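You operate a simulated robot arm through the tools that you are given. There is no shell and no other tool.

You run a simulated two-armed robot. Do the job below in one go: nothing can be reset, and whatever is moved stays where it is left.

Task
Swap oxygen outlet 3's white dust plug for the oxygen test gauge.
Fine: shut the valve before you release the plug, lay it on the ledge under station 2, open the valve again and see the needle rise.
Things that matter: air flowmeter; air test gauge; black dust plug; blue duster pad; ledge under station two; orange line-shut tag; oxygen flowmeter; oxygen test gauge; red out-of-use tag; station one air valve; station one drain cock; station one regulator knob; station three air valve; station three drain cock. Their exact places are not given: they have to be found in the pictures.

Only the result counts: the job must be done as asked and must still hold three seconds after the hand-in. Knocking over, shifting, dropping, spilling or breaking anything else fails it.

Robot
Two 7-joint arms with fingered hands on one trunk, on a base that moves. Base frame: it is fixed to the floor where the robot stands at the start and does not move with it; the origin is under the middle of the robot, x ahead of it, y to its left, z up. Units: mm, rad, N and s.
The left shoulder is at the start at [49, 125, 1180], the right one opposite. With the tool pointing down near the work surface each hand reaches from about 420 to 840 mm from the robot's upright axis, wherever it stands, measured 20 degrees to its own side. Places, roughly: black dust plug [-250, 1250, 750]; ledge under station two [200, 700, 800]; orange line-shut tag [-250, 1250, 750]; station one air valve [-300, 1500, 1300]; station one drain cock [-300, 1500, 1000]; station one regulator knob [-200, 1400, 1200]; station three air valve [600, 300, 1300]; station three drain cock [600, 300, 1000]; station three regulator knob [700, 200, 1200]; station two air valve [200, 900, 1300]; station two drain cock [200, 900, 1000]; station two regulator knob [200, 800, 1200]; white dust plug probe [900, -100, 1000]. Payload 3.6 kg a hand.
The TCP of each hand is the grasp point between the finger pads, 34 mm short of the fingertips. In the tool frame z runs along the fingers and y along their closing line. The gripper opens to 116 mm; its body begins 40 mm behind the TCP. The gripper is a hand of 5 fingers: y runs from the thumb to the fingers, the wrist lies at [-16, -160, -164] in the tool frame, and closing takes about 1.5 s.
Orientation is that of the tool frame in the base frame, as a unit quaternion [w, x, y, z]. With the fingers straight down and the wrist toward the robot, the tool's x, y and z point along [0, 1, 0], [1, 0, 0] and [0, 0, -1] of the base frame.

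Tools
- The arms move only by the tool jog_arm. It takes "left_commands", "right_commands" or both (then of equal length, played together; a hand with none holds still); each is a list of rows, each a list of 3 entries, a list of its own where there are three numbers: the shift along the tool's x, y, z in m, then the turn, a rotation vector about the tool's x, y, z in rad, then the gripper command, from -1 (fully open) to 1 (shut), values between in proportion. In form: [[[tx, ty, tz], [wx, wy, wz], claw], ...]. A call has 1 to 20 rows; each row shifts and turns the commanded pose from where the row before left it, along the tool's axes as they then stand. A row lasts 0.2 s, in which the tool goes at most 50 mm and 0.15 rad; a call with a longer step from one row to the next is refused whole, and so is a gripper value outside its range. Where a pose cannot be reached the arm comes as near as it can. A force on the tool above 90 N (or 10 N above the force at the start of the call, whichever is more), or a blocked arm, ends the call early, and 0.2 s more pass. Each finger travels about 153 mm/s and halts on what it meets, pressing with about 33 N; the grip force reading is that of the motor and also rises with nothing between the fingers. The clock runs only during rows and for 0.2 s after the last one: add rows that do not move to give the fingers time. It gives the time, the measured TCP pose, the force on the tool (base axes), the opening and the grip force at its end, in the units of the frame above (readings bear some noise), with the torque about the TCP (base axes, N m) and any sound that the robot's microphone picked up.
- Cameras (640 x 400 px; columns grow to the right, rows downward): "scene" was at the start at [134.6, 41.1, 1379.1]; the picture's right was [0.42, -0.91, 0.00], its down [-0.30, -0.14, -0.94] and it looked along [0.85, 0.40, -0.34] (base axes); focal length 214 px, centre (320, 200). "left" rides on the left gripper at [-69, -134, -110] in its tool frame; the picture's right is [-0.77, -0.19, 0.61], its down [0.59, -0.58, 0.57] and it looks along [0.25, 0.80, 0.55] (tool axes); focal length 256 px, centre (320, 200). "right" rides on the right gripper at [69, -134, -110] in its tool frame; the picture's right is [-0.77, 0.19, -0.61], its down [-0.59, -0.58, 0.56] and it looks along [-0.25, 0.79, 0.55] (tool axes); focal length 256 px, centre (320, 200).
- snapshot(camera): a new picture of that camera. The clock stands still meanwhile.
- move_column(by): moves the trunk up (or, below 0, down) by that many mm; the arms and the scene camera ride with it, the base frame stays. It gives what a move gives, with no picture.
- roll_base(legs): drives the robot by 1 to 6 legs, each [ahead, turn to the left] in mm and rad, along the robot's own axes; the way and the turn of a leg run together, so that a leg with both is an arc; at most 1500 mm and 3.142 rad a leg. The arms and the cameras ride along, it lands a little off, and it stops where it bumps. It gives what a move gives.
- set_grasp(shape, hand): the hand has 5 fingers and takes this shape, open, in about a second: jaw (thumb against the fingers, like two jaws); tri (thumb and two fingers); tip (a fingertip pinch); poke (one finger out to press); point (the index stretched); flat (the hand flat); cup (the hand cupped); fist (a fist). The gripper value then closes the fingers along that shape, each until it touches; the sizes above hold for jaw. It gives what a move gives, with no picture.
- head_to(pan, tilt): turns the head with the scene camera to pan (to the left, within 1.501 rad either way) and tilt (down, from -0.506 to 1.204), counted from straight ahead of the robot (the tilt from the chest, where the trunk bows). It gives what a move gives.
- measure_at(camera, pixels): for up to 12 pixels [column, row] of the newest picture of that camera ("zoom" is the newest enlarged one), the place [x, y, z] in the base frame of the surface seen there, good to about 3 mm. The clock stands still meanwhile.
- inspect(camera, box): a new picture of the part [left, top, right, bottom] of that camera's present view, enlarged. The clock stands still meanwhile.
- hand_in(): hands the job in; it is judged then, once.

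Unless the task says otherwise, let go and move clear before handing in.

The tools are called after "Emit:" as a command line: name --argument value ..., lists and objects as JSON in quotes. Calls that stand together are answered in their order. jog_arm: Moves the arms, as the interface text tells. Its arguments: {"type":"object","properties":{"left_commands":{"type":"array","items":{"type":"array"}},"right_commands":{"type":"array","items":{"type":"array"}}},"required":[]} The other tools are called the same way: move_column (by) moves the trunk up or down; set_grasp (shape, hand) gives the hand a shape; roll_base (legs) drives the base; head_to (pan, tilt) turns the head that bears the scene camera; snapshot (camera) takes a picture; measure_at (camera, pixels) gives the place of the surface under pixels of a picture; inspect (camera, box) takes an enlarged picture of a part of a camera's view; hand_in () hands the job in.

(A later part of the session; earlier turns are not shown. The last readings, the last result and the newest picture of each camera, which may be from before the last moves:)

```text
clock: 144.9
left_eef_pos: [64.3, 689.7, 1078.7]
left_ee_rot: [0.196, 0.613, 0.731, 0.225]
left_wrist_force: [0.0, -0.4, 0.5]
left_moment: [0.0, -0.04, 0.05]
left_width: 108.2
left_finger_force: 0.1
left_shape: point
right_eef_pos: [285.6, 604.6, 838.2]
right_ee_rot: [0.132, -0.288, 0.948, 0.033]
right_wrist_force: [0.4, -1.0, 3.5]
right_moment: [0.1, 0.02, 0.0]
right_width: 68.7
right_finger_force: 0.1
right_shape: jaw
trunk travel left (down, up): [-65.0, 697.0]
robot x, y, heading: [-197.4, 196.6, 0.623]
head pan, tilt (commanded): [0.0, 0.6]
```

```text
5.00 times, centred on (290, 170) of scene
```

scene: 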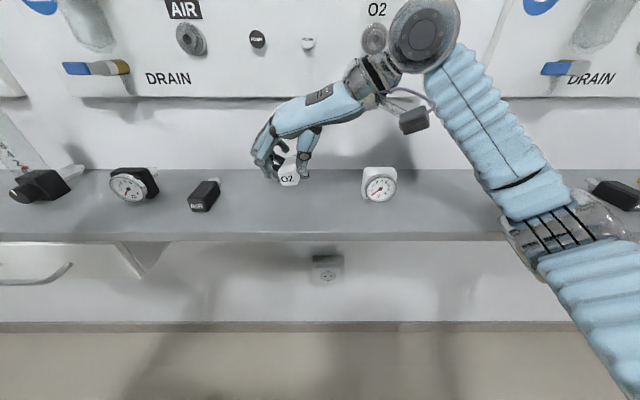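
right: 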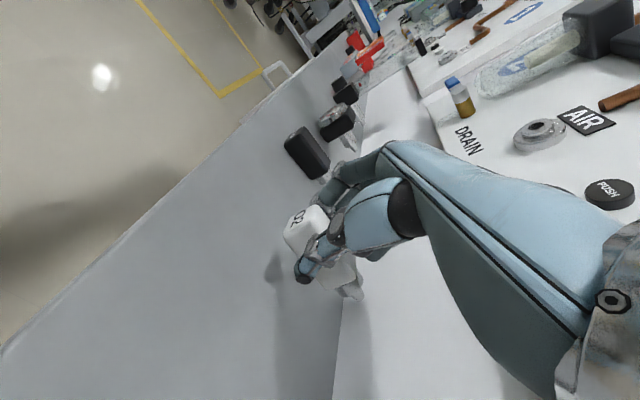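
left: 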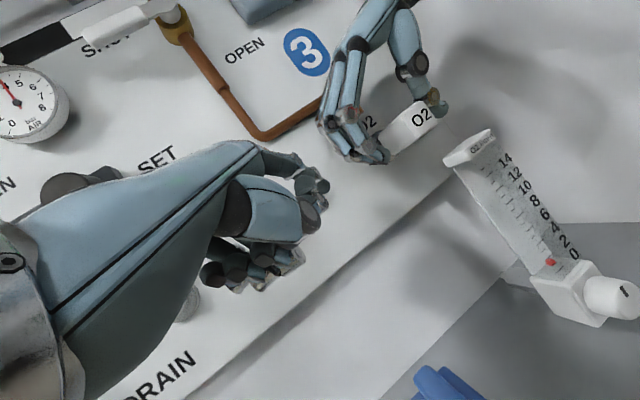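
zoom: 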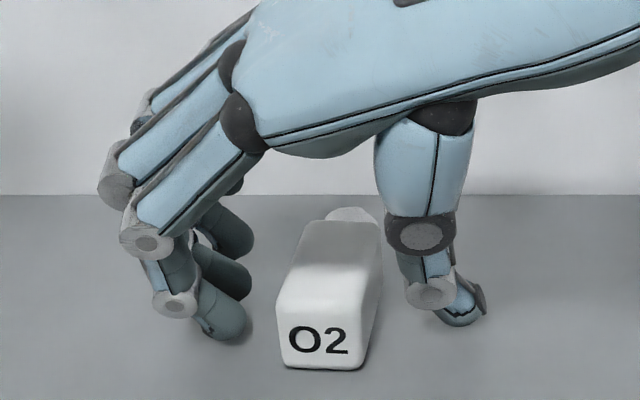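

The plug lies flat on the ledge under station 2 and is released. I'll lift the hand straight up away from it.

Emit:
jog_arm --right_commands '[[[-0.0059, -0.0003, -0.0212], [0, 0, 0], -0.3], [[-0.0059, -0.0003, -0.0212], [0, 0, 0], -0.3], [[-0.0059, -0.0003, -0.0212], [0, 0, 0], -0.3], [[-0.0059, -0.0003, -0.0212], [0, 0, 0], -0.3], [[-0.0059, -0.0003, -0.0212], [0, 0, 0], -0.5], [[0, 0, 0], [0, 0, 0], -0.5]]'

Emit:
snapshot --camera "scene"

```text
clock: 146.5
left_eef_pos: [60.6, 682.4, 1065.0]
left_ee_rot: [0.188, 0.617, 0.733, 0.217]
left_wrist_force: [0.0, -1.3, -1.4]
left_moment: [0.04, -0.05, 0.08]
left_width: 0.0
left_finger_force: 0.1
left_shape: point
right_eef_pos: [295.9, 597.6, 956.9]
right_ee_rot: [0.128, -0.273, 0.953, 0.031]
right_wrist_force: [-0.6, 0.4, -0.3]
right_moment: [0.04, -0.01, 0.04]
right_width: 86.9
right_finger_force: 0.1
right_shape: jaw
trunk travel left (down, up): [-65.0, 697.0]
robot x, y, heading: [-195.4, 200.9, 0.626]
head pan, tilt (commanded): [0.0, 0.6]
stopped in row 6 (right hand): the arm was blocked; the commanded pose is now the measured one
```

```text
taken
```

scene: 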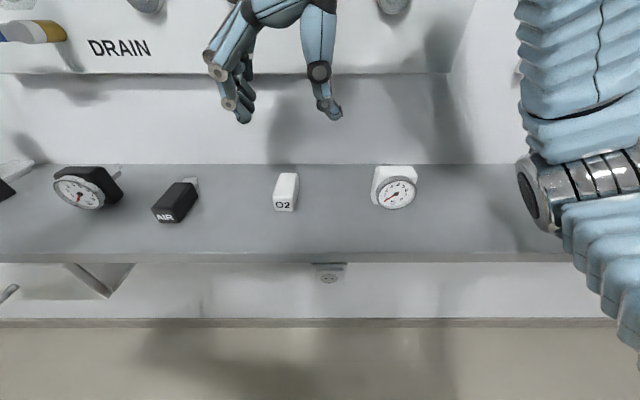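

The plug rests well between the black plug and the gauge. The right arm reported a block at z≈957, so I'll let everything settle and look at the arm before going on.

Emit:
jog_arm --right_commands '[[[0, 0, 0], [0, 0, 0], -0.5], [[0, 0, 0], [0, 0, 0], -0.5], [[0, 0, 0], [0, 0, 0], -0.5], [[0, 0, 0], [0, 0, 0], -0.5]]'

Emit:
head_to --pan -0.6 --tilt 0.3

Emit:
snapshot --camera "scene"

```text
clock: 146.8
left_eef_pos: [42.4, 644.2, 1066.9]
left_ee_rot: [0.185, 0.625, 0.725, 0.222]
left_wrist_force: [0.4, -0.2, -0.4]
left_moment: [0.0, 0.0, 0.01]
left_width: 0.0
left_finger_force: 0.0
left_shape: point
right_eef_pos: [284.0, 563.2, 994.3]
right_ee_rot: [0.171, -0.277, 0.944, 0.046]
right_wrist_force: [0.9, -1.0, -0.9]
right_moment: [0.03, 0.05, 0.02]
right_width: 87.0
right_finger_force: 0.1
right_shape: jaw
trunk travel left (down, up): [-65.0, 697.0]
robot x, y, heading: [-193.1, 195.7, 0.623]
head pan, tilt (commanded): [0.0, 0.6]
stopped in row 1 (left hand): the arm was blocked; the commanded pose is now the measured one
```

```text
clock: 147.8
left_eef_pos: [0.6, 620.5, 1076.2]
left_ee_rot: [0.191, 0.625, 0.72, 0.235]
left_wrist_force: [-0.1, -0.3, -1.1]
left_moment: [-0.02, 0.01, -0.03]
left_width: 0.0
left_finger_force: 0.0
left_shape: point
right_eef_pos: [245.4, 544.1, 1007.0]
right_ee_rot: [0.185, -0.274, 0.942, 0.051]
right_wrist_force: [-0.2, 0.3, -0.4]
right_moment: [0.01, 0.0, 0.0]
right_width: 87.2
right_finger_force: 0.1
right_shape: jaw
trunk travel left (down, up): [-65.0, 697.0]
robot x, y, heading: [-193.5, 198.3, 0.62]
head pan, tilt (commanded): [-0.6, 0.3]
```

```text
taken
```

scene: 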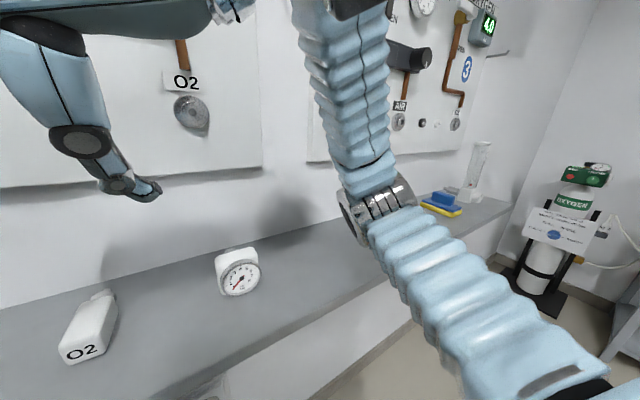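

Emit:
measure_at --camera "scene" --pixels '[[380, 205], [350, 215], [375, 235], [360, 160], [345, 100], [440, 260], [120, 150], [430, 330], [230, 360], [85, 325]]'

Emit:
head_to --pan 0.0 --tilt 0.5

Emit:
snapshot --camera "scene"

```text
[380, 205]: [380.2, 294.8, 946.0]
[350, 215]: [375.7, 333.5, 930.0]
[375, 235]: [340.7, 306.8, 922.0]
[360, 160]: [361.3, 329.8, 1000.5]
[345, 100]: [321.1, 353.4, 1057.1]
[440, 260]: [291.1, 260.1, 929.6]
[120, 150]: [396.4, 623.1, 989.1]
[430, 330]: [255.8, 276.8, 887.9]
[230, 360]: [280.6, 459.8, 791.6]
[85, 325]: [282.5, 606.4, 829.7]
```

```text
clock: 148.8
left_eef_pos: [-33.1, 607.3, 1095.9]
left_ee_rot: [0.203, 0.619, 0.711, 0.265]
left_wrist_force: [-0.2, 0.4, 2.8]
left_moment: [0.01, 0.13, 0.0]
left_width: 0.0
left_finger_force: 0.1
left_shape: point
right_eef_pos: [211.7, 532.4, 1010.0]
right_ee_rot: [0.182, -0.271, 0.944, 0.052]
right_wrist_force: [-1.0, 0.7, 1.7]
right_moment: [-0.03, 0.0, -0.05]
right_width: 87.6
right_finger_force: 0.0
right_shape: jaw
trunk travel left (down, up): [-65.0, 697.0]
robot x, y, heading: [-201.0, 195.7, 0.622]
head pan, tilt (commanded): [0.0, 0.499]
```

```text
taken
```

scene: 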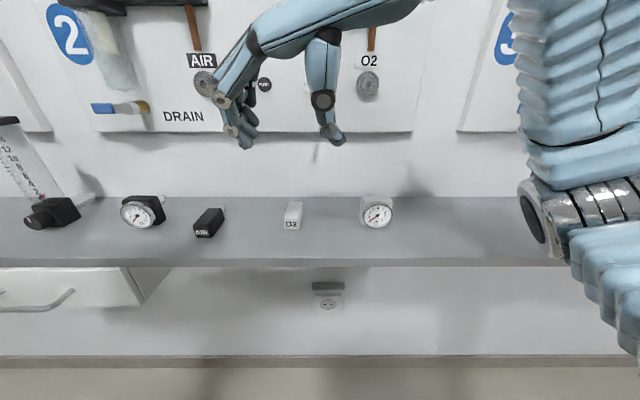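

Both hands are drifting back together, as if the trunk is straightening. I'll wait with still rows until it settles.

Emit:
jog_arm --right_commands '[[[0, 0, 0], [0, 0, 0], -0.5], [[0, 0, 0], [0, 0, 0], -0.5], [[0, 0, 0], [0, 0, 0], -0.5], [[0, 0, 0], [0, 0, 0], -0.5], [[0, 0, 0], [0, 0, 0], -0.5], [[0, 0, 0], [0, 0, 0], -0.5], [[0, 0, 0], [0, 0, 0], -0.5], [[0, 0, 0], [0, 0, 0], -0.5]]' --left_commands '[[[0, 0, 0], [0, 0, 0], -1], [[0, 0, 0], [0, 0, 0], -1], [[0, 0, 0], [0, 0, 0], -1], [[0, 0, 0], [0, 0, 0], -1], [[0, 0, 0], [0, 0, 0], -1], [[0, 0, 0], [0, 0, 0], -1], [[0, 0, 0], [0, 0, 0], -1], [[0, 0, 0], [0, 0, 0], -1]]'

Emit:
snapshot --camera "scene"

```text
clock: 150.6
left_eef_pos: [-26.2, 610.3, 1091.8]
left_ee_rot: [0.2, 0.619, 0.713, 0.262]
left_wrist_force: [1.2, 0.0, 0.4]
left_moment: [0.0, 0.05, 0.0]
left_width: 0.3
left_finger_force: 0.0
left_shape: point
right_eef_pos: [217.7, 535.7, 1007.0]
right_ee_rot: [0.18, -0.268, 0.945, 0.049]
right_wrist_force: [0.4, 0.3, 0.4]
right_moment: [-0.04, 0.02, 0.04]
right_width: 87.3
right_finger_force: 0.0
right_shape: jaw
trunk travel left (down, up): [-65.0, 697.0]
robot x, y, heading: [-193.0, 198.7, 0.62]
head pan, tilt (commanded): [0.0, 0.499]
```

```text
taken
```

scene: 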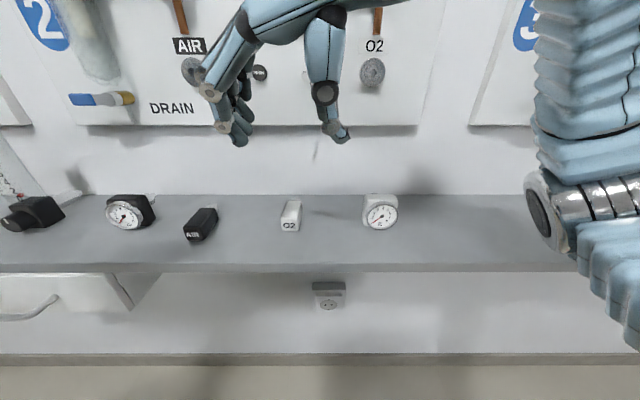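

All is still now (right TCP u −309, n 489, z 1007). I'll restore the right hand's 15° tilt, then bring it down and across to in front of the gauge, staying above the items; from now on I'll lift with the trunk rather than the stretched arm.

Emit:
jog_arm --right_commands '[[[0, 0, 0], [-0.0255, 0.1125, -0.0645], -0.5], [[0.0091, -0.027, 0.0187], [0, 0, 0], -0.5], [[0.0091, -0.027, 0.0187], [0, 0, 0], -0.5], [[0.0091, -0.027, 0.0187], [0, 0, 0], -0.5], [[0.0091, -0.027, 0.0187], [0, 0, 0], -0.5], [[0.0091, -0.027, 0.0187], [0, 0, 0], -0.5], [[0, 0, 0], [0, 0, 0], -0.5], [[0, 0, 0], [0, 0, 0], -0.5]]'

Emit:
snapshot --camera "scene"

Emit:
snapshot --camera "right"

```text
clock: 152.4
left_eef_pos: [-26.1, 612.9, 1092.7]
left_ee_rot: [0.201, 0.619, 0.713, 0.261]
left_wrist_force: [0.6, 0.3, 0.7]
left_moment: [0.01, 0.0, -0.01]
left_width: 0.0
left_finger_force: 0.0
left_shape: point
right_eef_pos: [281.0, 414.8, 905.1]
right_ee_rot: [0.122, -0.305, 0.944, 0.041]
right_wrist_force: [0.1, 0.3, -0.8]
right_moment: [0.0, -0.02, 0.01]
right_width: 87.0
right_finger_force: 0.1
right_shape: jaw
trunk travel left (down, up): [-65.0, 697.0]
robot x, y, heading: [-194.1, 199.8, 0.625]
head pan, tilt (commanded): [0.0, 0.499]
```

```text
taken
```

scene: 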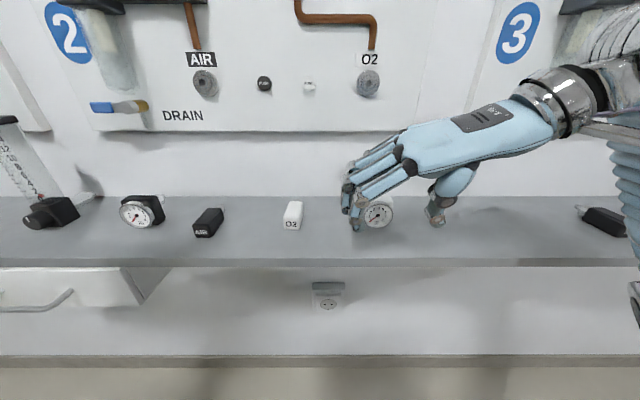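

```text
taken
```

right: 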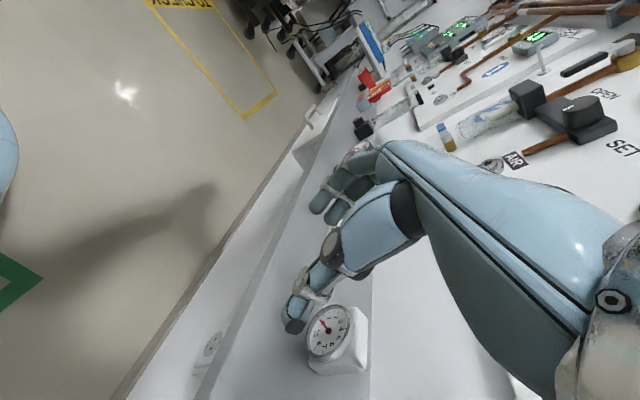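

The right hand is lined up with the gauge (u −174, n 470, z 905). I'll advance above the gauge and check before lowering.

Emit:
jog_arm --right_commands '[[[-0.0355, 0, 0.0094], [0, 0, 0], -0.8], [[-0.0355, 0, 0.0094], [0, 0, 0], -0.8], [[-0.0355, 0, 0.0094], [0, 0, 0], -0.8], [[0, 0, 0], [0, 0, 0], -0.8], [[0, 0, 0], [0, 0, 0], -0.8]]'

Emit:
inspect --camera "scene" --box '[310, 110, 470, 250]'

Emit:
snapshot --camera "right"

```text
clock: 153.6
left_eef_pos: [-12.8, 620.6, 1087.8]
left_ee_rot: [0.2, 0.62, 0.715, 0.254]
left_wrist_force: [-0.7, 0.5, 0.7]
left_moment: [-0.01, -0.04, 0.02]
left_width: 0.1
left_finger_force: 0.0
left_shape: point
right_eef_pos: [380.8, 487.4, 899.5]
right_ee_rot: [0.117, -0.305, 0.944, 0.039]
right_wrist_force: [0.1, 0.2, 0.4]
right_moment: [0.06, -0.07, -0.05]
right_width: 104.1
right_finger_force: 0.1
right_shape: jaw
trunk travel left (down, up): [-65.0, 697.0]
robot x, y, heading: [-200.0, 200.3, 0.623]
head pan, tilt (commanded): [0.0, 0.499]
```

```text
2.86 times, centred on (390, 180) of scene
```

zoom: 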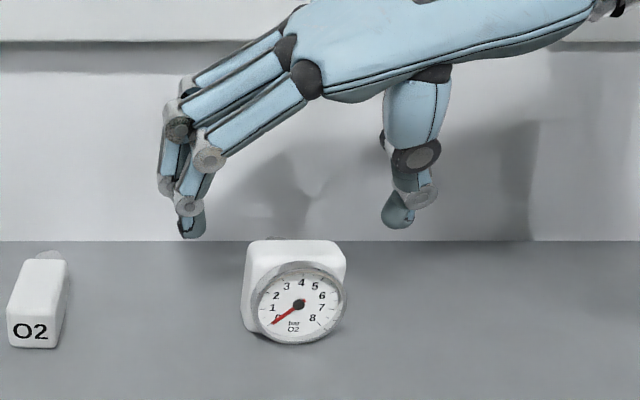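

```text
taken
```

right: 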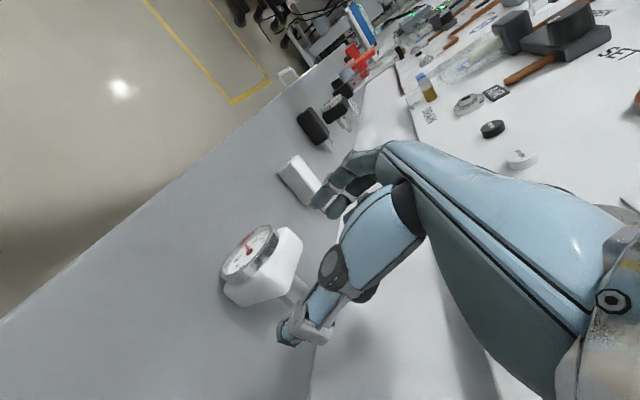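

The hand drifted a bit further forward (n 593). I'll let it settle and read again before lowering.

Emit:
jog_arm --right_commands '[[[0, 0, 0], [0, 0, 0], -0.8], [[0, 0, 0], [0, 0, 0], -0.8], [[0, 0, 0], [0, 0, 0], -0.8], [[0, 0, 0], [0, 0, 0], -0.8]]'

Emit:
snapshot --camera "scene"

Emit:
inspect --camera "scene" --box '[310, 110, 470, 250]'

Emit:
measure_at --camera "zoom" --pixels '[[190, 230], [190, 205], [397, 220], [415, 160], [207, 160], [260, 250], [330, 250], [297, 303], [245, 300], [345, 270], [290, 245], [163, 185]]'

```text
clock: 154.2
left_eef_pos: [-49.6, 594.1, 1092.2]
left_ee_rot: [0.201, 0.619, 0.706, 0.278]
left_wrist_force: [-0.3, 0.5, -0.8]
left_moment: [0.04, -0.11, 0.04]
left_width: 0.1
left_finger_force: 0.1
left_shape: point
right_eef_pos: [353.9, 464.9, 914.7]
right_ee_rot: [0.13, -0.298, 0.945, 0.039]
right_wrist_force: [0.1, -0.4, -0.4]
right_moment: [0.03, 0.03, -0.01]
right_width: 104.5
right_finger_force: 0.0
right_shape: jaw
trunk travel left (down, up): [-65.0, 697.0]
robot x, y, heading: [-193.2, 200.3, 0.621]
head pan, tilt (commanded): [0.0, 0.499]
stopped in row 3 (right hand): the arm was blocked; the commanded pose is now the measured one
```

```text
taken
```

scene: 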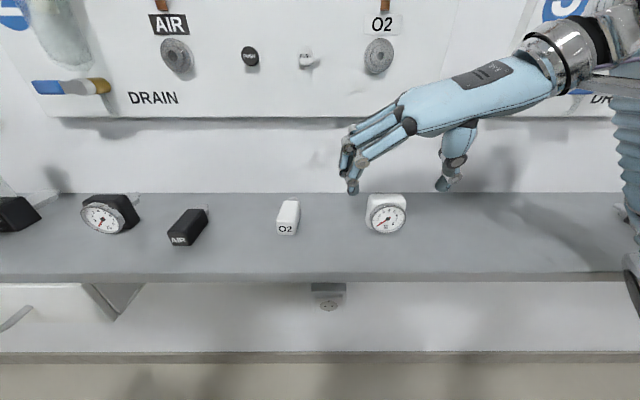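

```text
2.86 times, centred on (390, 180) of scene
```

zoom: 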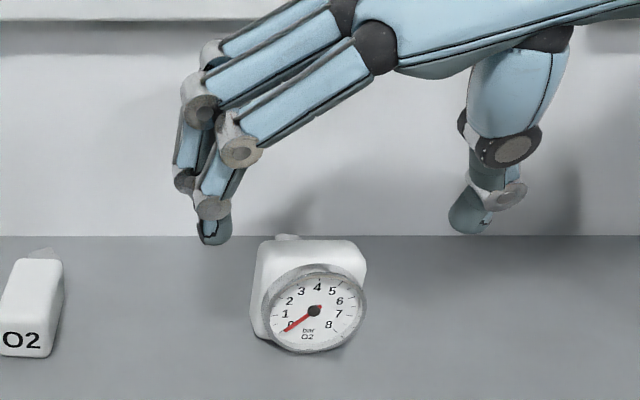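

```text
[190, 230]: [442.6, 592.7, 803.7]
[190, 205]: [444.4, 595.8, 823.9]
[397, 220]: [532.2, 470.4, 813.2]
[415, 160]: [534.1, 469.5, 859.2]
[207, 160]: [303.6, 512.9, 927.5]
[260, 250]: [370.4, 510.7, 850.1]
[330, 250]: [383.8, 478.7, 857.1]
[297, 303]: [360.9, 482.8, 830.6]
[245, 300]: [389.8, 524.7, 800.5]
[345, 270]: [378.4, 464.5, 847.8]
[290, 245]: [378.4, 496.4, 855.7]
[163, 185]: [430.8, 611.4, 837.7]
```

With the trunk this low it sways and triggers block stops. I'll let it settle, pull the hand back from above the gauge, and raise the trunk again so the arm reaches down instead.

Emit:
jog_arm --right_commands '[[[0, 0, 0], [0, 0, 0], -0.8], [[0, 0, 0], [0, 0, 0], -0.8], [[0, 0, 0], [0, 0, 0], -0.8], [[0, 0, 0], [0, 0, 0], -0.8], [[0, 0, 0], [0, 0, 0], -0.8], [[0, 0, 0], [0, 0, 0], -0.8]]' --left_commands '[[[0, 0, 0], [0, 0, 0], -1], [[0, 0, 0], [0, 0, 0], -1], [[0, 0, 0], [0, 0, 0], -1], [[0, 0, 0], [0, 0, 0], -1], [[0, 0, 0], [0, 0, 0], -1], [[0, 0, 0], [0, 0, 0], -1]]'

```text
clock: 154.6
left_eef_pos: [-103.8, 554.1, 1094.5]
left_ee_rot: [0.2, 0.618, 0.695, 0.307]
left_wrist_force: [0.7, -0.2, 0.1]
left_moment: [0.01, -0.04, 0.03]
left_width: 0.0
left_finger_force: 0.1
left_shape: point
right_eef_pos: [317.6, 429.8, 941.6]
right_ee_rot: [0.146, -0.284, 0.946, 0.048]
right_wrist_force: [1.1, 0.8, 0.1]
right_moment: [0.03, 0.06, 0.02]
right_width: 104.2
right_finger_force: 0.2
right_shape: jaw
trunk travel left (down, up): [-65.0, 697.0]
robot x, y, heading: [-194.4, 201.0, 0.628]
head pan, tilt (commanded): [0.0, 0.499]
stopped in row 1 (left hand): the arm was blocked; the commanded pose is now the measured one
```

The trunk is still swinging back. I'll let time pass with head moves (which don't command the arms) and then read the pose.

Emit:
head_to --pan 0.3 --tilt 0.5

Emit:
head_to --pan -0.3 --tilt 0.5

Emit:
head_to --pan 0.0 --tilt 0.5

```text
clock: 155.4
left_eef_pos: [-98.2, 559.9, 1100.8]
left_ee_rot: [0.205, 0.616, 0.699, 0.301]
left_wrist_force: [-0.2, -1.0, -1.0]
left_moment: [0.0, -0.02, -0.02]
left_width: 0.0
left_finger_force: 0.0
left_shape: point
right_eef_pos: [314.3, 434.6, 939.8]
right_ee_rot: [0.152, -0.294, 0.943, 0.048]
right_wrist_force: [-0.3, 0.3, 0.3]
right_moment: [0.04, -0.01, -0.04]
right_width: 104.6
right_finger_force: 0.1
right_shape: jaw
trunk travel left (down, up): [-65.0, 697.0]
robot x, y, heading: [-192.2, 198.6, 0.622]
head pan, tilt (commanded): [0.3, 0.499]
```

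```text
clock: 156.4
left_eef_pos: [-110.1, 550.3, 1104.3]
left_ee_rot: [0.207, 0.615, 0.696, 0.309]
left_wrist_force: [1.2, 0.8, -0.6]
left_moment: [-0.02, 0.03, -0.02]
left_width: 0.0
left_finger_force: 0.1
left_shape: point
right_eef_pos: [305.9, 427.0, 946.7]
right_ee_rot: [0.158, -0.293, 0.941, 0.051]
right_wrist_force: [-0.1, 0.0, -0.7]
right_moment: [0.01, 0.05, 0.07]
right_width: 104.5
right_finger_force: 0.1
right_shape: jaw
trunk travel left (down, up): [-65.0, 697.0]
robot x, y, heading: [-198.4, 199.1, 0.625]
head pan, tilt (commanded): [-0.3, 0.499]
```

```text
clock: 157.2
left_eef_pos: [-106.3, 552.7, 1101.9]
left_ee_rot: [0.205, 0.615, 0.697, 0.306]
left_wrist_force: [0.4, 0.2, -0.2]
left_moment: [-0.01, 0.03, -0.02]
left_width: 0.0
left_finger_force: 0.0
left_shape: point
right_eef_pos: [309.0, 429.8, 943.9]
right_ee_rot: [0.156, -0.293, 0.942, 0.05]
right_wrist_force: [0.4, 0.2, -0.6]
right_moment: [0.03, 0.03, -0.01]
right_width: 104.4
right_finger_force: 0.1
right_shape: jaw
trunk travel left (down, up): [-65.0, 697.0]
robot x, y, heading: [-194.3, 199.7, 0.622]
head pan, tilt (commanded): [0.0, 0.499]
```

Settled now (right TCP u −170, n 501, z 944). I'll raise the trunk by 230 mm and then reach down with the right arm.

Emit:
move_column --by 230

Emit:
head_to --pan 0.0 --tilt 0.7

Emit:
jog_arm --right_commands '[[[0.012, 0, 0.035], [0, 0, 0], -0.8], [[0.012, 0, 0.035], [0, 0, 0], -0.8], [[0.012, 0, 0.035], [0, 0, 0], -0.8], [[0.012, 0, 0.035], [0, 0, 0], -0.8], [[0.012, 0, 0.035], [0, 0, 0], -0.8], [[0, 0, 0], [0, 0, 0], -0.8]]'

Emit:
snapshot --camera "scene"

```text
clock: 159.6
left_eef_pos: [-105.7, 554.3, 1332.2]
left_ee_rot: [0.205, 0.615, 0.697, 0.306]
left_wrist_force: [-0.5, 0.8, -0.7]
left_moment: [-0.02, -0.01, -0.05]
left_width: 0.0
left_finger_force: 0.0
left_shape: point
right_eef_pos: [309.4, 431.1, 1172.3]
right_ee_rot: [0.155, -0.293, 0.942, 0.05]
right_wrist_force: [0.0, 0.8, -0.4]
right_moment: [-0.01, 0.04, 0.0]
right_width: 104.5
right_finger_force: 0.1
right_shape: jaw
trunk travel left (down, up): [-295.0, 467.0]
robot x, y, heading: [-199.2, 196.8, 0.625]
head pan, tilt (commanded): [0.0, 0.499]
```

```text
clock: 160.3
left_eef_pos: [-106.3, 554.6, 1331.3]
left_ee_rot: [0.207, 0.615, 0.696, 0.306]
left_wrist_force: [-0.7, 0.6, -0.5]
left_moment: [-0.03, -0.02, -0.01]
left_width: 0.0
left_finger_force: 0.1
left_shape: point
right_eef_pos: [309.1, 429.7, 1173.6]
right_ee_rot: [0.155, -0.293, 0.942, 0.05]
right_wrist_force: [0.6, 0.3, 0.0]
right_moment: [-0.01, 0.01, 0.02]
right_width: 104.3
right_finger_force: 0.1
right_shape: jaw
trunk travel left (down, up): [-295.0, 467.0]
robot x, y, heading: [-196.6, 196.0, 0.626]
head pan, tilt (commanded): [0.0, 0.7]
```

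```text
clock: 161.7
left_eef_pos: [-105.8, 553.7, 1331.6]
left_ee_rot: [0.207, 0.616, 0.696, 0.306]
left_wrist_force: [-1.5, 0.5, -0.1]
left_moment: [0.01, 0.0, -0.01]
left_width: 0.0
left_finger_force: 0.2
left_shape: point
right_eef_pos: [308.1, 428.4, 987.6]
right_ee_rot: [0.156, -0.293, 0.942, 0.051]
right_wrist_force: [-0.2, 0.5, -0.1]
right_moment: [0.01, 0.0, 0.01]
right_width: 104.2
right_finger_force: 0.0
right_shape: jaw
trunk travel left (down, up): [-295.0, 467.0]
robot x, y, heading: [-193.4, 197.8, 0.624]
head pan, tilt (commanded): [0.0, 0.7]
```

```text
taken
```

scene: 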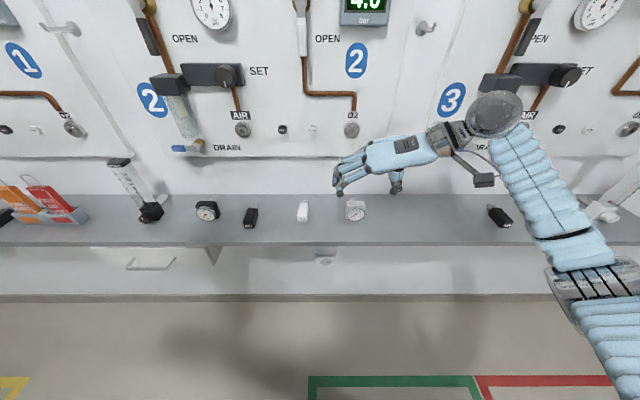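

Much steadier at this height, and the arm reaches down fine. I'll correct the tilt and lower to z≈905 in front of the gauge.

Emit:
jog_arm --right_commands '[[[0, 0, 0], [0, 0.068, -0.017], -0.8], [[0.012, 0.0017, 0.0254], [0, 0, 0], -0.8], [[0.012, 0.0017, 0.0254], [0, 0, 0], -0.8], [[0.012, 0.0017, 0.0254], [0, 0, 0], -0.8], [[0, 0, 0], [0, 0, 0], -0.8], [[0, 0, 0], [0, 0, 0], -0.8]]'

```text
clock: 163.1
left_eef_pos: [-104.9, 553.9, 1331.5]
left_ee_rot: [0.206, 0.615, 0.697, 0.307]
left_wrist_force: [-0.1, 0.3, -0.1]
left_moment: [-0.02, 0.0, 0.01]
left_width: 0.0
left_finger_force: 0.1
left_shape: point
right_eef_pos: [293.9, 424.3, 904.9]
right_ee_rot: [0.123, -0.302, 0.944, 0.038]
right_wrist_force: [1.0, -1.0, 0.4]
right_moment: [0.0, 0.04, -0.03]
right_width: 104.1
right_finger_force: 0.1
right_shape: jaw
trunk travel left (down, up): [-295.0, 467.0]
robot x, y, heading: [-195.0, 200.5, 0.621]
head pan, tilt (commanded): [0.0, 0.7]
```

At (u −174, n 486, z 905) without limits. Advancing above the gauge.

Emit:
jog_arm --right_commands '[[[-0.0303, 0, 0.0081], [0, 0, 0], -0.8], [[-0.0303, 0, 0.0081], [0, 0, 0], -0.8], [[-0.0303, 0, 0.0081], [0, 0, 0], -0.8], [[0, 0, 0], [0, 0, 0], -0.8], [[0, 0, 0], [0, 0, 0], -0.8]]'

Emit:
inspect --camera "scene" --box '[290, 150, 430, 240]'

Emit:
snapshot --camera "right"

```text
clock: 164.3
left_eef_pos: [-105.0, 555.0, 1331.3]
left_ee_rot: [0.207, 0.615, 0.696, 0.307]
left_wrist_force: [-0.9, 0.3, -0.2]
left_moment: [-0.02, 0.04, 0.01]
left_width: 0.0
left_finger_force: 0.0
left_shape: point
right_eef_pos: [369.8, 478.0, 906.2]
right_ee_rot: [0.124, -0.303, 0.944, 0.039]
right_wrist_force: [0.0, -0.7, -0.2]
right_moment: [-0.02, 0.02, -0.02]
right_width: 104.5
right_finger_force: 0.0
right_shape: jaw
trunk travel left (down, up): [-295.0, 467.0]
robot x, y, heading: [-196.1, 197.8, 0.621]
head pan, tilt (commanded): [0.0, 0.7]
```

```text
4.44 times, centred on (360, 195) of scene
```

zoom: 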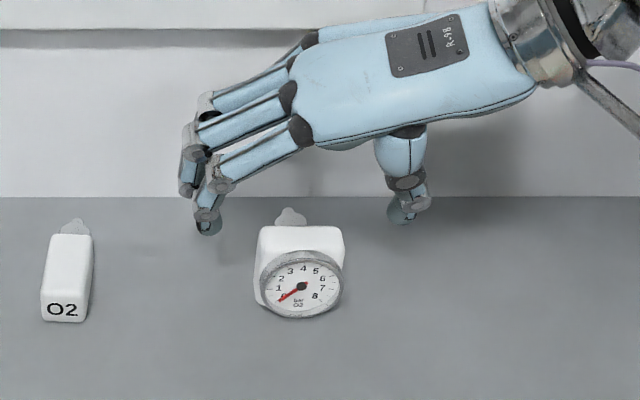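

```text
taken
```

right: 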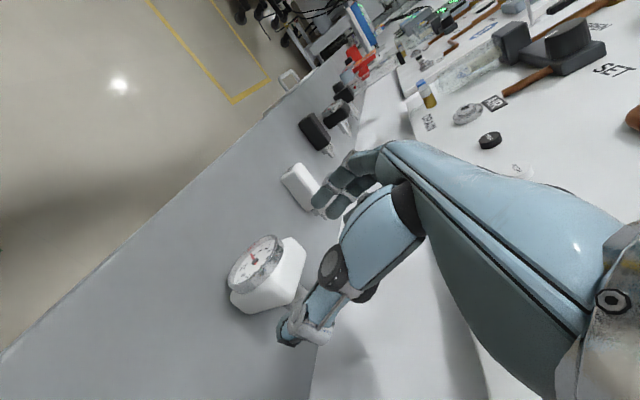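

The hand is centred over the gauge (u −173, n 579), thumb to the right and fingers to the left with margins. Lowering to grasp height.

Emit:
jog_arm --right_commands '[[[0.005, 0, 0.0187], [0, 0, 0], -0.8], [[0.005, 0, 0.0187], [0, 0, 0], -0.8], [[0.004, 0, 0.015], [0, 0, 0], -0.8], [[0, 0, 0], [0, 0, 0], -0.8], [[0, 0, 0], [0, 0, 0], -0.8]]'

Emit:
inspect --camera "scene" --box '[290, 150, 430, 240]'

Emit:
snapshot --camera "right"

```text
clock: 165.5
left_eef_pos: [-105.4, 553.5, 1332.6]
left_ee_rot: [0.207, 0.615, 0.696, 0.306]
left_wrist_force: [-1.0, -0.2, -0.5]
left_moment: [-0.01, 0.0, 0.01]
left_width: 0.0
left_finger_force: 0.1
left_shape: point
right_eef_pos: [369.7, 480.5, 851.6]
right_ee_rot: [0.124, -0.302, 0.944, 0.039]
right_wrist_force: [-0.6, -0.2, -0.2]
right_moment: [0.0, 0.02, -0.02]
right_width: 104.2
right_finger_force: 0.1
right_shape: jaw
trunk travel left (down, up): [-295.0, 467.0]
robot x, y, heading: [-197.2, 200.4, 0.623]
head pan, tilt (commanded): [0.0, 0.7]
```

```text
4.44 times, centred on (360, 195) of scene
```

zoom: 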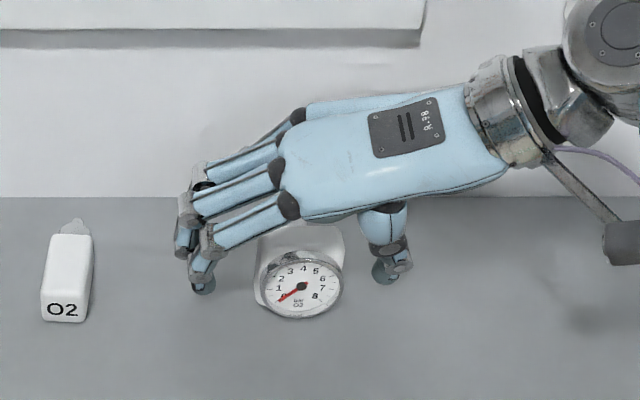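

```text
taken
```

right: 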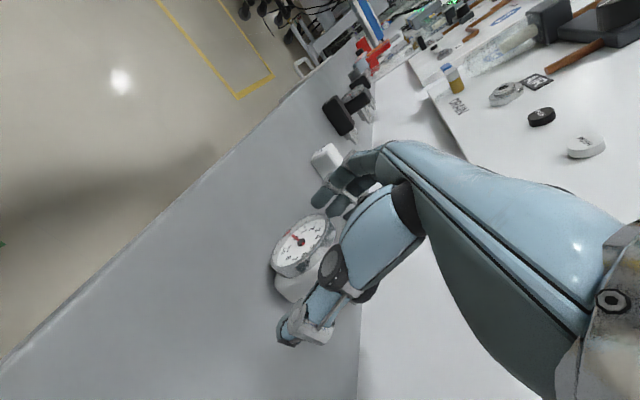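

The hand straddles the gauge at (u −175, n 580, z 852). I'll go 5 mm lower and close gently.

Emit:
jog_arm --right_commands '[[[0.0013, 0, 0.0048], [0, 0, 0], -0.8], [[0, 0, 0], [0, 0, 0], -0.4], [[0, 0, 0], [0, 0, 0], -0.1], [[0, 0, 0], [0, 0, 0], 0.1], [[0, 0, 0], [0, 0, 0], 0.3], [[0, 0, 0], [0, 0, 0], 1], [[0, 0, 0], [0, 0, 0], 1], [[0, 0, 0], [0, 0, 0], 1], [[0, 0, 0], [0, 0, 0], 1], [[0, 0, 0], [0, 0, 0], 1]]'

Emit:
inspect --camera "scene" --box '[290, 150, 430, 240]'

Emit:
inspect --camera "right" --box '[240, 130, 440, 350]'

```text
clock: 167.7
left_eef_pos: [-105.3, 554.0, 1332.2]
left_ee_rot: [0.206, 0.615, 0.696, 0.306]
left_wrist_force: [0.8, -0.3, -0.2]
left_moment: [0.04, -0.01, 0.03]
left_width: 0.0
left_finger_force: 0.1
left_shape: point
right_eef_pos: [369.4, 479.7, 846.7]
right_ee_rot: [0.123, -0.303, 0.944, 0.039]
right_wrist_force: [-0.2, -0.7, 2.9]
right_moment: [0.12, 0.11, 0.05]
right_width: 57.3
right_finger_force: 32.6
right_shape: jaw
trunk travel left (down, up): [-295.0, 467.0]
robot x, y, heading: [-193.8, 197.5, 0.626]
head pan, tilt (commanded): [0.0, 0.7]
```

```text
4.44 times, centred on (360, 195) of scene
```

zoom: 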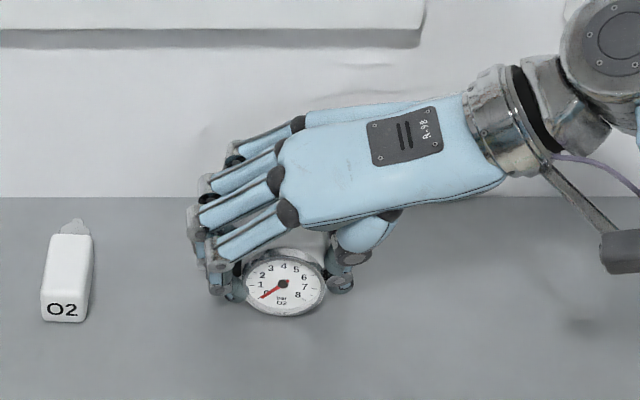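

```text
1.82 times, centred on (340, 240) of right
```

zoom: 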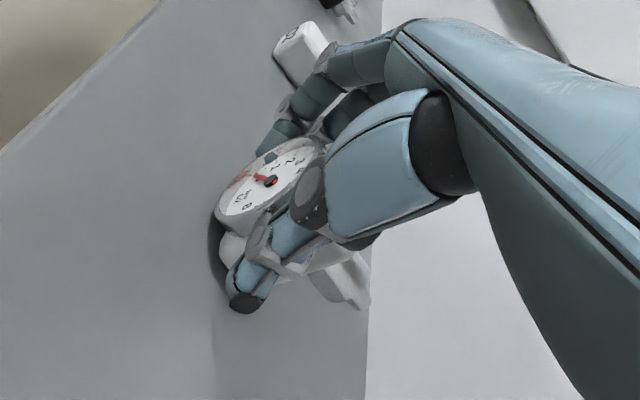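

The gauge is gripped (57 mm, 33 N). I'll lift it with the trunk a little and check the hold.

Emit:
move_column --by 40

Emit:
inspect --camera "scene" --box '[290, 150, 430, 240]'

```text
clock: 168.6
left_eef_pos: [-105.0, 554.0, 1372.1]
left_ee_rot: [0.205, 0.615, 0.697, 0.306]
left_wrist_force: [-1.0, 0.5, -0.6]
left_moment: [-0.01, 0.04, -0.03]
left_width: 0.0
left_finger_force: 0.1
left_shape: point
right_eef_pos: [369.7, 480.3, 885.2]
right_ee_rot: [0.124, -0.303, 0.944, 0.039]
right_wrist_force: [0.2, -0.4, -2.1]
right_moment: [-0.04, 0.04, -0.01]
right_width: 57.3
right_finger_force: 33.2
right_shape: jaw
trunk travel left (down, up): [-335.0, 427.0]
robot x, y, heading: [-195.8, 197.6, 0.622]
head pan, tilt (commanded): [0.0, 0.7]
```

```text
4.44 times, centred on (360, 195) of scene
```

zoom: 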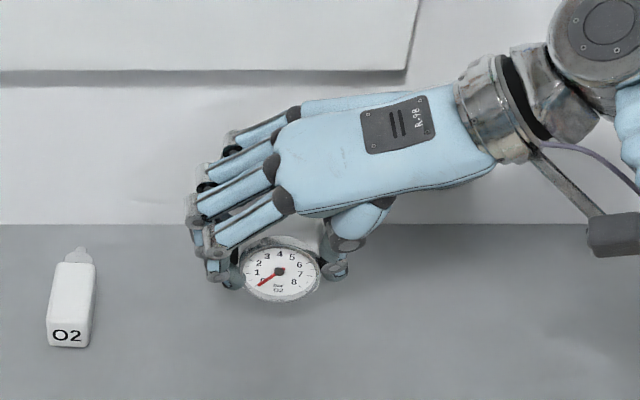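

The gauge is held securely (weight about 2 N). I'll pull it back from the ledge and raise it to travel height.

Emit:
jog_arm --right_commands '[[[0.0314, 0, -0.0084], [0, 0, 0], 1], [[0.0314, 0, -0.0084], [0, 0, 0], 1], [[0.0314, 0, -0.0084], [0, 0, 0], 1], [[0.0314, 0, -0.0084], [0, 0, 0], 1], [[-0.0093, 0, -0.0348], [0, 0, 0], 1], [[-0.0093, 0, -0.0348], [0, 0, 0], 1], [[-0.0093, 0, -0.0348], [0, 0, 0], 1], [[-0.0093, 0, -0.0348], [0, 0, 0], 1], [[-0.0093, 0, -0.0348], [0, 0, 0], 1], [[0, 0, 0], [0, 0, 0], 1], [[0, 0, 0], [0, 0, 0], 1]]'

Emit:
head_to --pan -0.15 --tilt 0.6

Emit:
snapshot --camera "scene"

```text
clock: 170.9
left_eef_pos: [-106.1, 553.3, 1372.0]
left_ee_rot: [0.207, 0.615, 0.696, 0.307]
left_wrist_force: [-0.2, -0.8, 0.0]
left_moment: [0.01, -0.01, 0.01]
left_width: 0.0
left_finger_force: 0.1
left_shape: point
right_eef_pos: [262.7, 405.1, 1065.7]
right_ee_rot: [0.124, -0.303, 0.944, 0.039]
right_wrist_force: [-0.8, 0.5, -1.3]
right_moment: [-0.03, 0.02, 0.0]
right_width: 57.1
right_finger_force: 33.1
right_shape: jaw
trunk travel left (down, up): [-335.0, 427.0]
robot x, y, heading: [-194.3, 200.0, 0.623]
head pan, tilt (commanded): [0.0, 0.7]
```

```text
clock: 171.7
left_eef_pos: [-106.2, 553.1, 1371.8]
left_ee_rot: [0.207, 0.615, 0.696, 0.306]
left_wrist_force: [0.0, 0.2, -0.3]
left_moment: [-0.01, 0.01, -0.01]
left_width: 0.1
left_finger_force: 0.0
left_shape: point
right_eef_pos: [262.5, 404.1, 1065.3]
right_ee_rot: [0.124, -0.302, 0.944, 0.038]
right_wrist_force: [0.8, 0.5, -2.8]
right_moment: [-0.02, 0.02, -0.01]
right_width: 56.9
right_finger_force: 33.0
right_shape: jaw
trunk travel left (down, up): [-335.0, 427.0]
robot x, y, heading: [-199.6, 199.0, 0.625]
head pan, tilt (commanded): [-0.15, 0.6]
```

```text
taken
```

scene: 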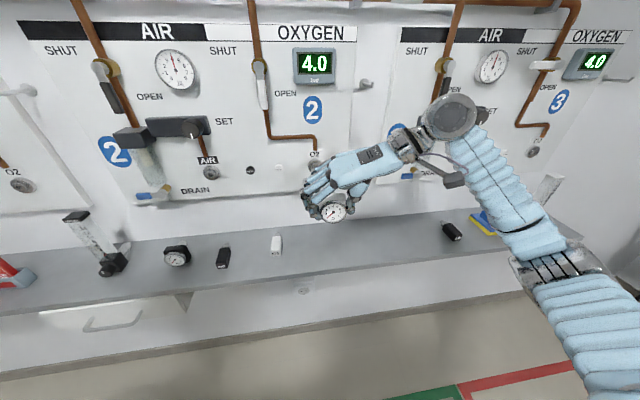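

The gauge is held clear with its dial facing me, and the plug lies safely on the ledge at (277,243). I'll measure the dial's orientation in the grip.

Emit:
inspect --camera "scene" --box '[290, 170, 370, 230]'

Emit:
measure_at --camera "zoom" --pixels '[[340, 275], [300, 275], [380, 275], [340, 310], [340, 245], [315, 300], [365, 300], [315, 255], [365, 250], [288, 280], [395, 280], [340, 325]]'

Emit:
inspect --camera "right" --box '[220, 150, 440, 350]'

```text
6.67 times, centred on (330, 200) of scene
```

zoom: 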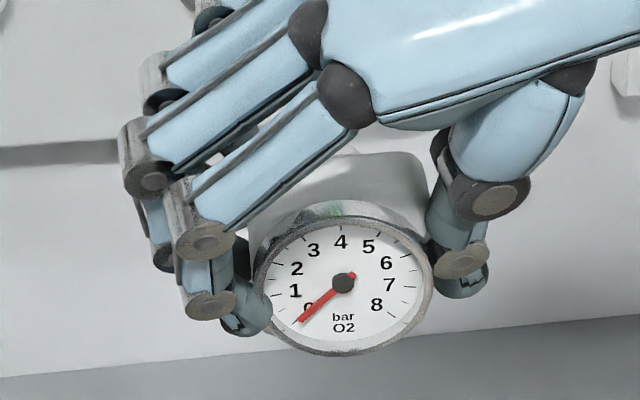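

```text
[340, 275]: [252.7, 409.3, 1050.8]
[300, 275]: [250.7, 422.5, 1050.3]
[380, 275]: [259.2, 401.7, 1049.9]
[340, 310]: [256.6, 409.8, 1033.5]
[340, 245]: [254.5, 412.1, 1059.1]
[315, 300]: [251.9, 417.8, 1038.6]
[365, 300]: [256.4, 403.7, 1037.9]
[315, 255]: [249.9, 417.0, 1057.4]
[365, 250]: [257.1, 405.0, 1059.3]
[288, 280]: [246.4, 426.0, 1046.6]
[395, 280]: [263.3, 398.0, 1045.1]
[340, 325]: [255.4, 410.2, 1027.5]
```

```text
2.00 times, centred on (330, 250) of right
```

zoom: 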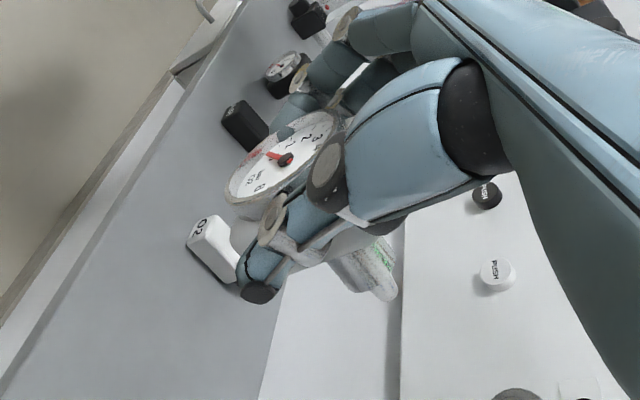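

The dial seems yawed about 8° to the right in the grip (as the plug was). I'll check with the probe seen in the right-hand view.

Emit:
measure_at --camera "zoom" --pixels '[[388, 290], [392, 280], [380, 265], [355, 270], [365, 245], [345, 255], [285, 160], [240, 190], [320, 130], [340, 240], [378, 285], [270, 205]]'

```text
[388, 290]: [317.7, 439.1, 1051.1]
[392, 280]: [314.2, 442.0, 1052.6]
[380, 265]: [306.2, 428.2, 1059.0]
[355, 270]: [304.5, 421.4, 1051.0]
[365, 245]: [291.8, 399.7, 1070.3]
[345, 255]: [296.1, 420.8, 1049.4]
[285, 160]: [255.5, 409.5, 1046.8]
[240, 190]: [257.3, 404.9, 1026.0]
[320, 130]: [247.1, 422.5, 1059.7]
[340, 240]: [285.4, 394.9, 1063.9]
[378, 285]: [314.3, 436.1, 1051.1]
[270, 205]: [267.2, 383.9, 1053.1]
```

Confirmed: the gauge axis is yawed about 8.6° right relative to the tool, sitting 18 mm below the TCP. Before travelling back I'll check where the left elbow is.

Emit:
head_to --pan 1.2 --tilt 0.2

Emit:
snapshot --camera "scene"

```text
clock: 173.2
left_eef_pos: [-105.4, 553.4, 1371.5]
left_ee_rot: [0.206, 0.616, 0.697, 0.305]
left_wrist_force: [0.1, -0.1, 0.5]
left_moment: [-0.01, 0.02, -0.02]
left_width: 0.3
left_finger_force: 0.0
left_shape: point
right_eef_pos: [265.2, 405.3, 1065.6]
right_ee_rot: [0.124, -0.303, 0.944, 0.039]
right_wrist_force: [0.3, 0.3, -2.2]
right_moment: [-0.02, 0.03, 0.0]
right_width: 56.9
right_finger_force: 33.7
right_shape: jaw
trunk travel left (down, up): [-335.0, 427.0]
robot x, y, heading: [-196.7, 197.5, 0.623]
head pan, tilt (commanded): [1.201, 0.201]
```

```text
taken
```

scene: 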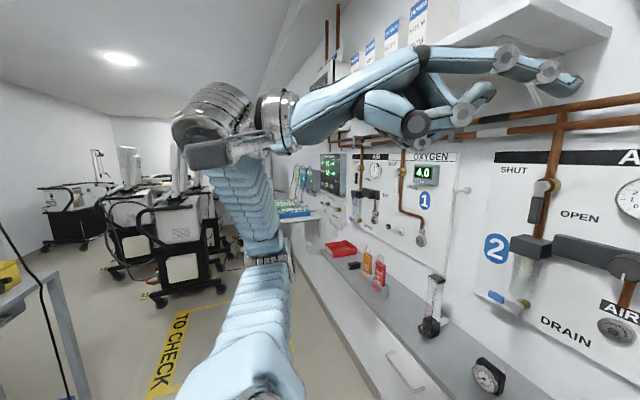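

Emit:
measure_at --camera "scene" --pixels '[[270, 255], [240, 200], [215, 110], [560, 85], [480, 60], [600, 20], [420, 60], [280, 290]]'

```text
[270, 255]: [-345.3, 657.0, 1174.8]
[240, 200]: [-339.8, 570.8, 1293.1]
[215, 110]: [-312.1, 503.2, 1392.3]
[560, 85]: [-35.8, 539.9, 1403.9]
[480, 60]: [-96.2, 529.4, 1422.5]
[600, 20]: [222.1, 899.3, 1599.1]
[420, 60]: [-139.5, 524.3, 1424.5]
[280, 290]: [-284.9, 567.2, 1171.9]
```

The left elbow is well inside the clear aisle. I'll turn right to head back toward station 3, in two steps.

Emit:
roll_base --legs '[[0, -0.8]]'

Emit:
jog_arm --right_commands '[[[0, 0, 0], [0, 0, 0], 1], [[0, 0, 0], [0, 0, 0], 1], [[0, 0, 0], [0, 0, 0], 1], [[0, 0, 0], [0, 0, 0], 1]]'

Emit:
roll_base --legs '[[0, -0.77]]'

Emit:
jog_arm --right_commands '[[[0, 0, 0], [0, 0, 0], 1], [[0, 0, 0], [0, 0, 0], 1], [[0, 0, 0], [0, 0, 0], 1], [[0, 0, 0], [0, 0, 0], 1]]'

```text
clock: 175.6
left_eef_pos: [119.3, 387.3, 1371.9]
left_ee_rot: [0.307, 0.836, 0.407, 0.204]
left_wrist_force: [-0.2, 0.4, 0.1]
left_moment: [0.06, 0.03, -0.01]
left_width: 0.0
left_finger_force: 0.0
left_shape: point
right_eef_pos: [274.3, 17.5, 1065.2]
right_ee_rot: [0.13, 0.083, 0.988, -0.011]
right_wrist_force: [0.2, 0.4, -1.8]
right_moment: [0.0, 0.04, 0.03]
right_width: 57.1
right_finger_force: 33.8
right_shape: jaw
trunk travel left (down, up): [-335.0, 427.0]
robot x, y, heading: [-194.7, 202.1, -0.165]
head pan, tilt (commanded): [1.201, 0.201]
```

```text
clock: 176.6
left_eef_pos: [119.9, 386.3, 1372.7]
left_ee_rot: [0.307, 0.835, 0.409, 0.204]
left_wrist_force: [-1.0, -0.1, -0.7]
left_moment: [0.01, -0.02, -0.03]
left_width: 0.0
left_finger_force: 0.0
left_shape: point
right_eef_pos: [274.7, 18.7, 1065.6]
right_ee_rot: [0.129, 0.083, 0.988, -0.012]
right_wrist_force: [-0.1, 0.3, -1.5]
right_moment: [-0.04, 0.04, 0.05]
right_width: 57.2
right_finger_force: 33.5
right_shape: jaw
trunk travel left (down, up): [-335.0, 427.0]
robot x, y, heading: [-196.8, 199.2, -0.165]
head pan, tilt (commanded): [1.201, 0.201]
```

```text
clock: 179.0
left_eef_pos: [162.0, 115.6, 1371.8]
left_ee_rot: [0.361, 0.927, 0.066, 0.074]
left_wrist_force: [-0.3, -0.6, 0.8]
left_moment: [-0.04, -0.02, 0.0]
left_width: 0.0
left_finger_force: 0.2
left_shape: point
right_eef_pos: [19.7, -256.5, 1065.6]
right_ee_rot: [0.116, 0.445, 0.886, -0.059]
right_wrist_force: [0.0, 0.0, -2.4]
right_moment: [0.03, 0.02, -0.01]
right_width: 57.0
right_finger_force: 32.8
right_shape: jaw
trunk travel left (down, up): [-335.0, 427.0]
robot x, y, heading: [-195.1, 200.3, -0.932]
head pan, tilt (commanded): [1.201, 0.201]
```

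```text
clock: 180.0
left_eef_pos: [161.2, 114.8, 1373.0]
left_ee_rot: [0.361, 0.927, 0.066, 0.073]
left_wrist_force: [-1.0, -0.7, -0.7]
left_moment: [0.01, -0.04, -0.04]
left_width: 0.0
left_finger_force: 0.1
left_shape: point
right_eef_pos: [19.0, -256.4, 1065.7]
right_ee_rot: [0.116, 0.445, 0.886, -0.058]
right_wrist_force: [-0.8, 0.5, -2.1]
right_moment: [0.01, 0.01, 0.01]
right_width: 57.3
right_finger_force: 33.1
right_shape: jaw
trunk travel left (down, up): [-335.0, 427.0]
robot x, y, heading: [-197.8, 198.6, -0.928]
head pan, tilt (commanded): [1.201, 0.201]
```

Now driving back along the wall in two stages.

Emit:
roll_base --legs '[[430, -0.03]]'

Emit:
jog_arm --right_commands '[[[0, 0, 0], [0, 0, 0], 1], [[0, 0, 0], [0, 0, 0], 1], [[0, 0, 0], [0, 0, 0], 1], [[0, 0, 0], [0, 0, 0], 1], [[0, 0, 0], [0, 0, 0], 1]]'

Emit:
roll_base --legs '[[430, 0]]'

Emit:
jog_arm --right_commands '[[[0, 0, 0], [0, 0, 0], 1], [[0, 0, 0], [0, 0, 0], 1], [[0, 0, 0], [0, 0, 0], 1], [[0, 0, 0], [0, 0, 0], 1], [[0, 0, 0], [0, 0, 0], 1]]'

```text
clock: 182.7
left_eef_pos: [408.1, -243.3, 1371.9]
left_ee_rot: [0.362, 0.928, 0.049, 0.068]
left_wrist_force: [-0.1, -0.4, 1.0]
left_moment: [0.02, -0.01, 0.02]
left_width: 0.0
left_finger_force: 0.2
left_shape: point
right_eef_pos: [253.3, -609.7, 1065.0]
right_ee_rot: [0.114, 0.461, 0.878, -0.061]
right_wrist_force: [-0.1, 0.2, -2.0]
right_moment: [-0.01, 0.02, 0.0]
right_width: 57.2
right_finger_force: 32.9
right_shape: jaw
trunk travel left (down, up): [-335.0, 427.0]
robot x, y, heading: [53.9, -143.9, -0.965]
head pan, tilt (commanded): [1.201, 0.201]
```

```text
clock: 183.8
left_eef_pos: [407.2, -242.4, 1372.1]
left_ee_rot: [0.363, 0.928, 0.05, 0.068]
left_wrist_force: [-0.2, -0.4, -0.1]
left_moment: [0.0, -0.01, -0.01]
left_width: 0.0
left_finger_force: 0.0
left_shape: point
right_eef_pos: [251.9, -609.5, 1065.1]
right_ee_rot: [0.114, 0.461, 0.878, -0.061]
right_wrist_force: [0.5, -1.0, -1.9]
right_moment: [0.03, 0.01, 0.0]
right_width: 56.8
right_finger_force: 33.0
right_shape: jaw
trunk travel left (down, up): [-335.0, 427.0]
robot x, y, heading: [53.0, -147.3, -0.959]
head pan, tilt (commanded): [1.201, 0.201]
```

```text
clock: 186.5
left_eef_pos: [658.2, -601.0, 1371.7]
left_ee_rot: [0.362, 0.928, 0.052, 0.069]
left_wrist_force: [0.4, -0.4, -0.2]
left_moment: [0.01, 0.02, -0.02]
left_width: 0.0
left_finger_force: 0.1
left_shape: point
right_eef_pos: [505.2, -968.4, 1065.9]
right_ee_rot: [0.114, 0.458, 0.88, -0.06]
right_wrist_force: [0.3, -0.3, -1.8]
right_moment: [0.02, 0.03, 0.0]
right_width: 57.1
right_finger_force: 32.5
right_shape: jaw
trunk travel left (down, up): [-335.0, 427.0]
robot x, y, heading: [304.3, -508.1, -0.959]
head pan, tilt (commanded): [1.201, 0.201]
```

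```text
clock: 187.7
left_eef_pos: [659.0, -600.0, 1371.8]
left_ee_rot: [0.362, 0.928, 0.053, 0.069]
left_wrist_force: [-0.6, 0.4, -0.4]
left_moment: [0.0, 0.02, -0.01]
left_width: 0.0
left_finger_force: 0.0
left_shape: point
right_eef_pos: [505.3, -967.9, 1065.2]
right_ee_rot: [0.114, 0.458, 0.879, -0.061]
right_wrist_force: [0.1, 0.4, -0.9]
right_moment: [0.01, 0.01, 0.01]
right_width: 57.0
right_finger_force: 33.0
right_shape: jaw
trunk travel left (down, up): [-335.0, 427.0]
robot x, y, heading: [304.3, -507.8, -0.957]
head pan, tilt (commanded): [1.201, 0.201]
```

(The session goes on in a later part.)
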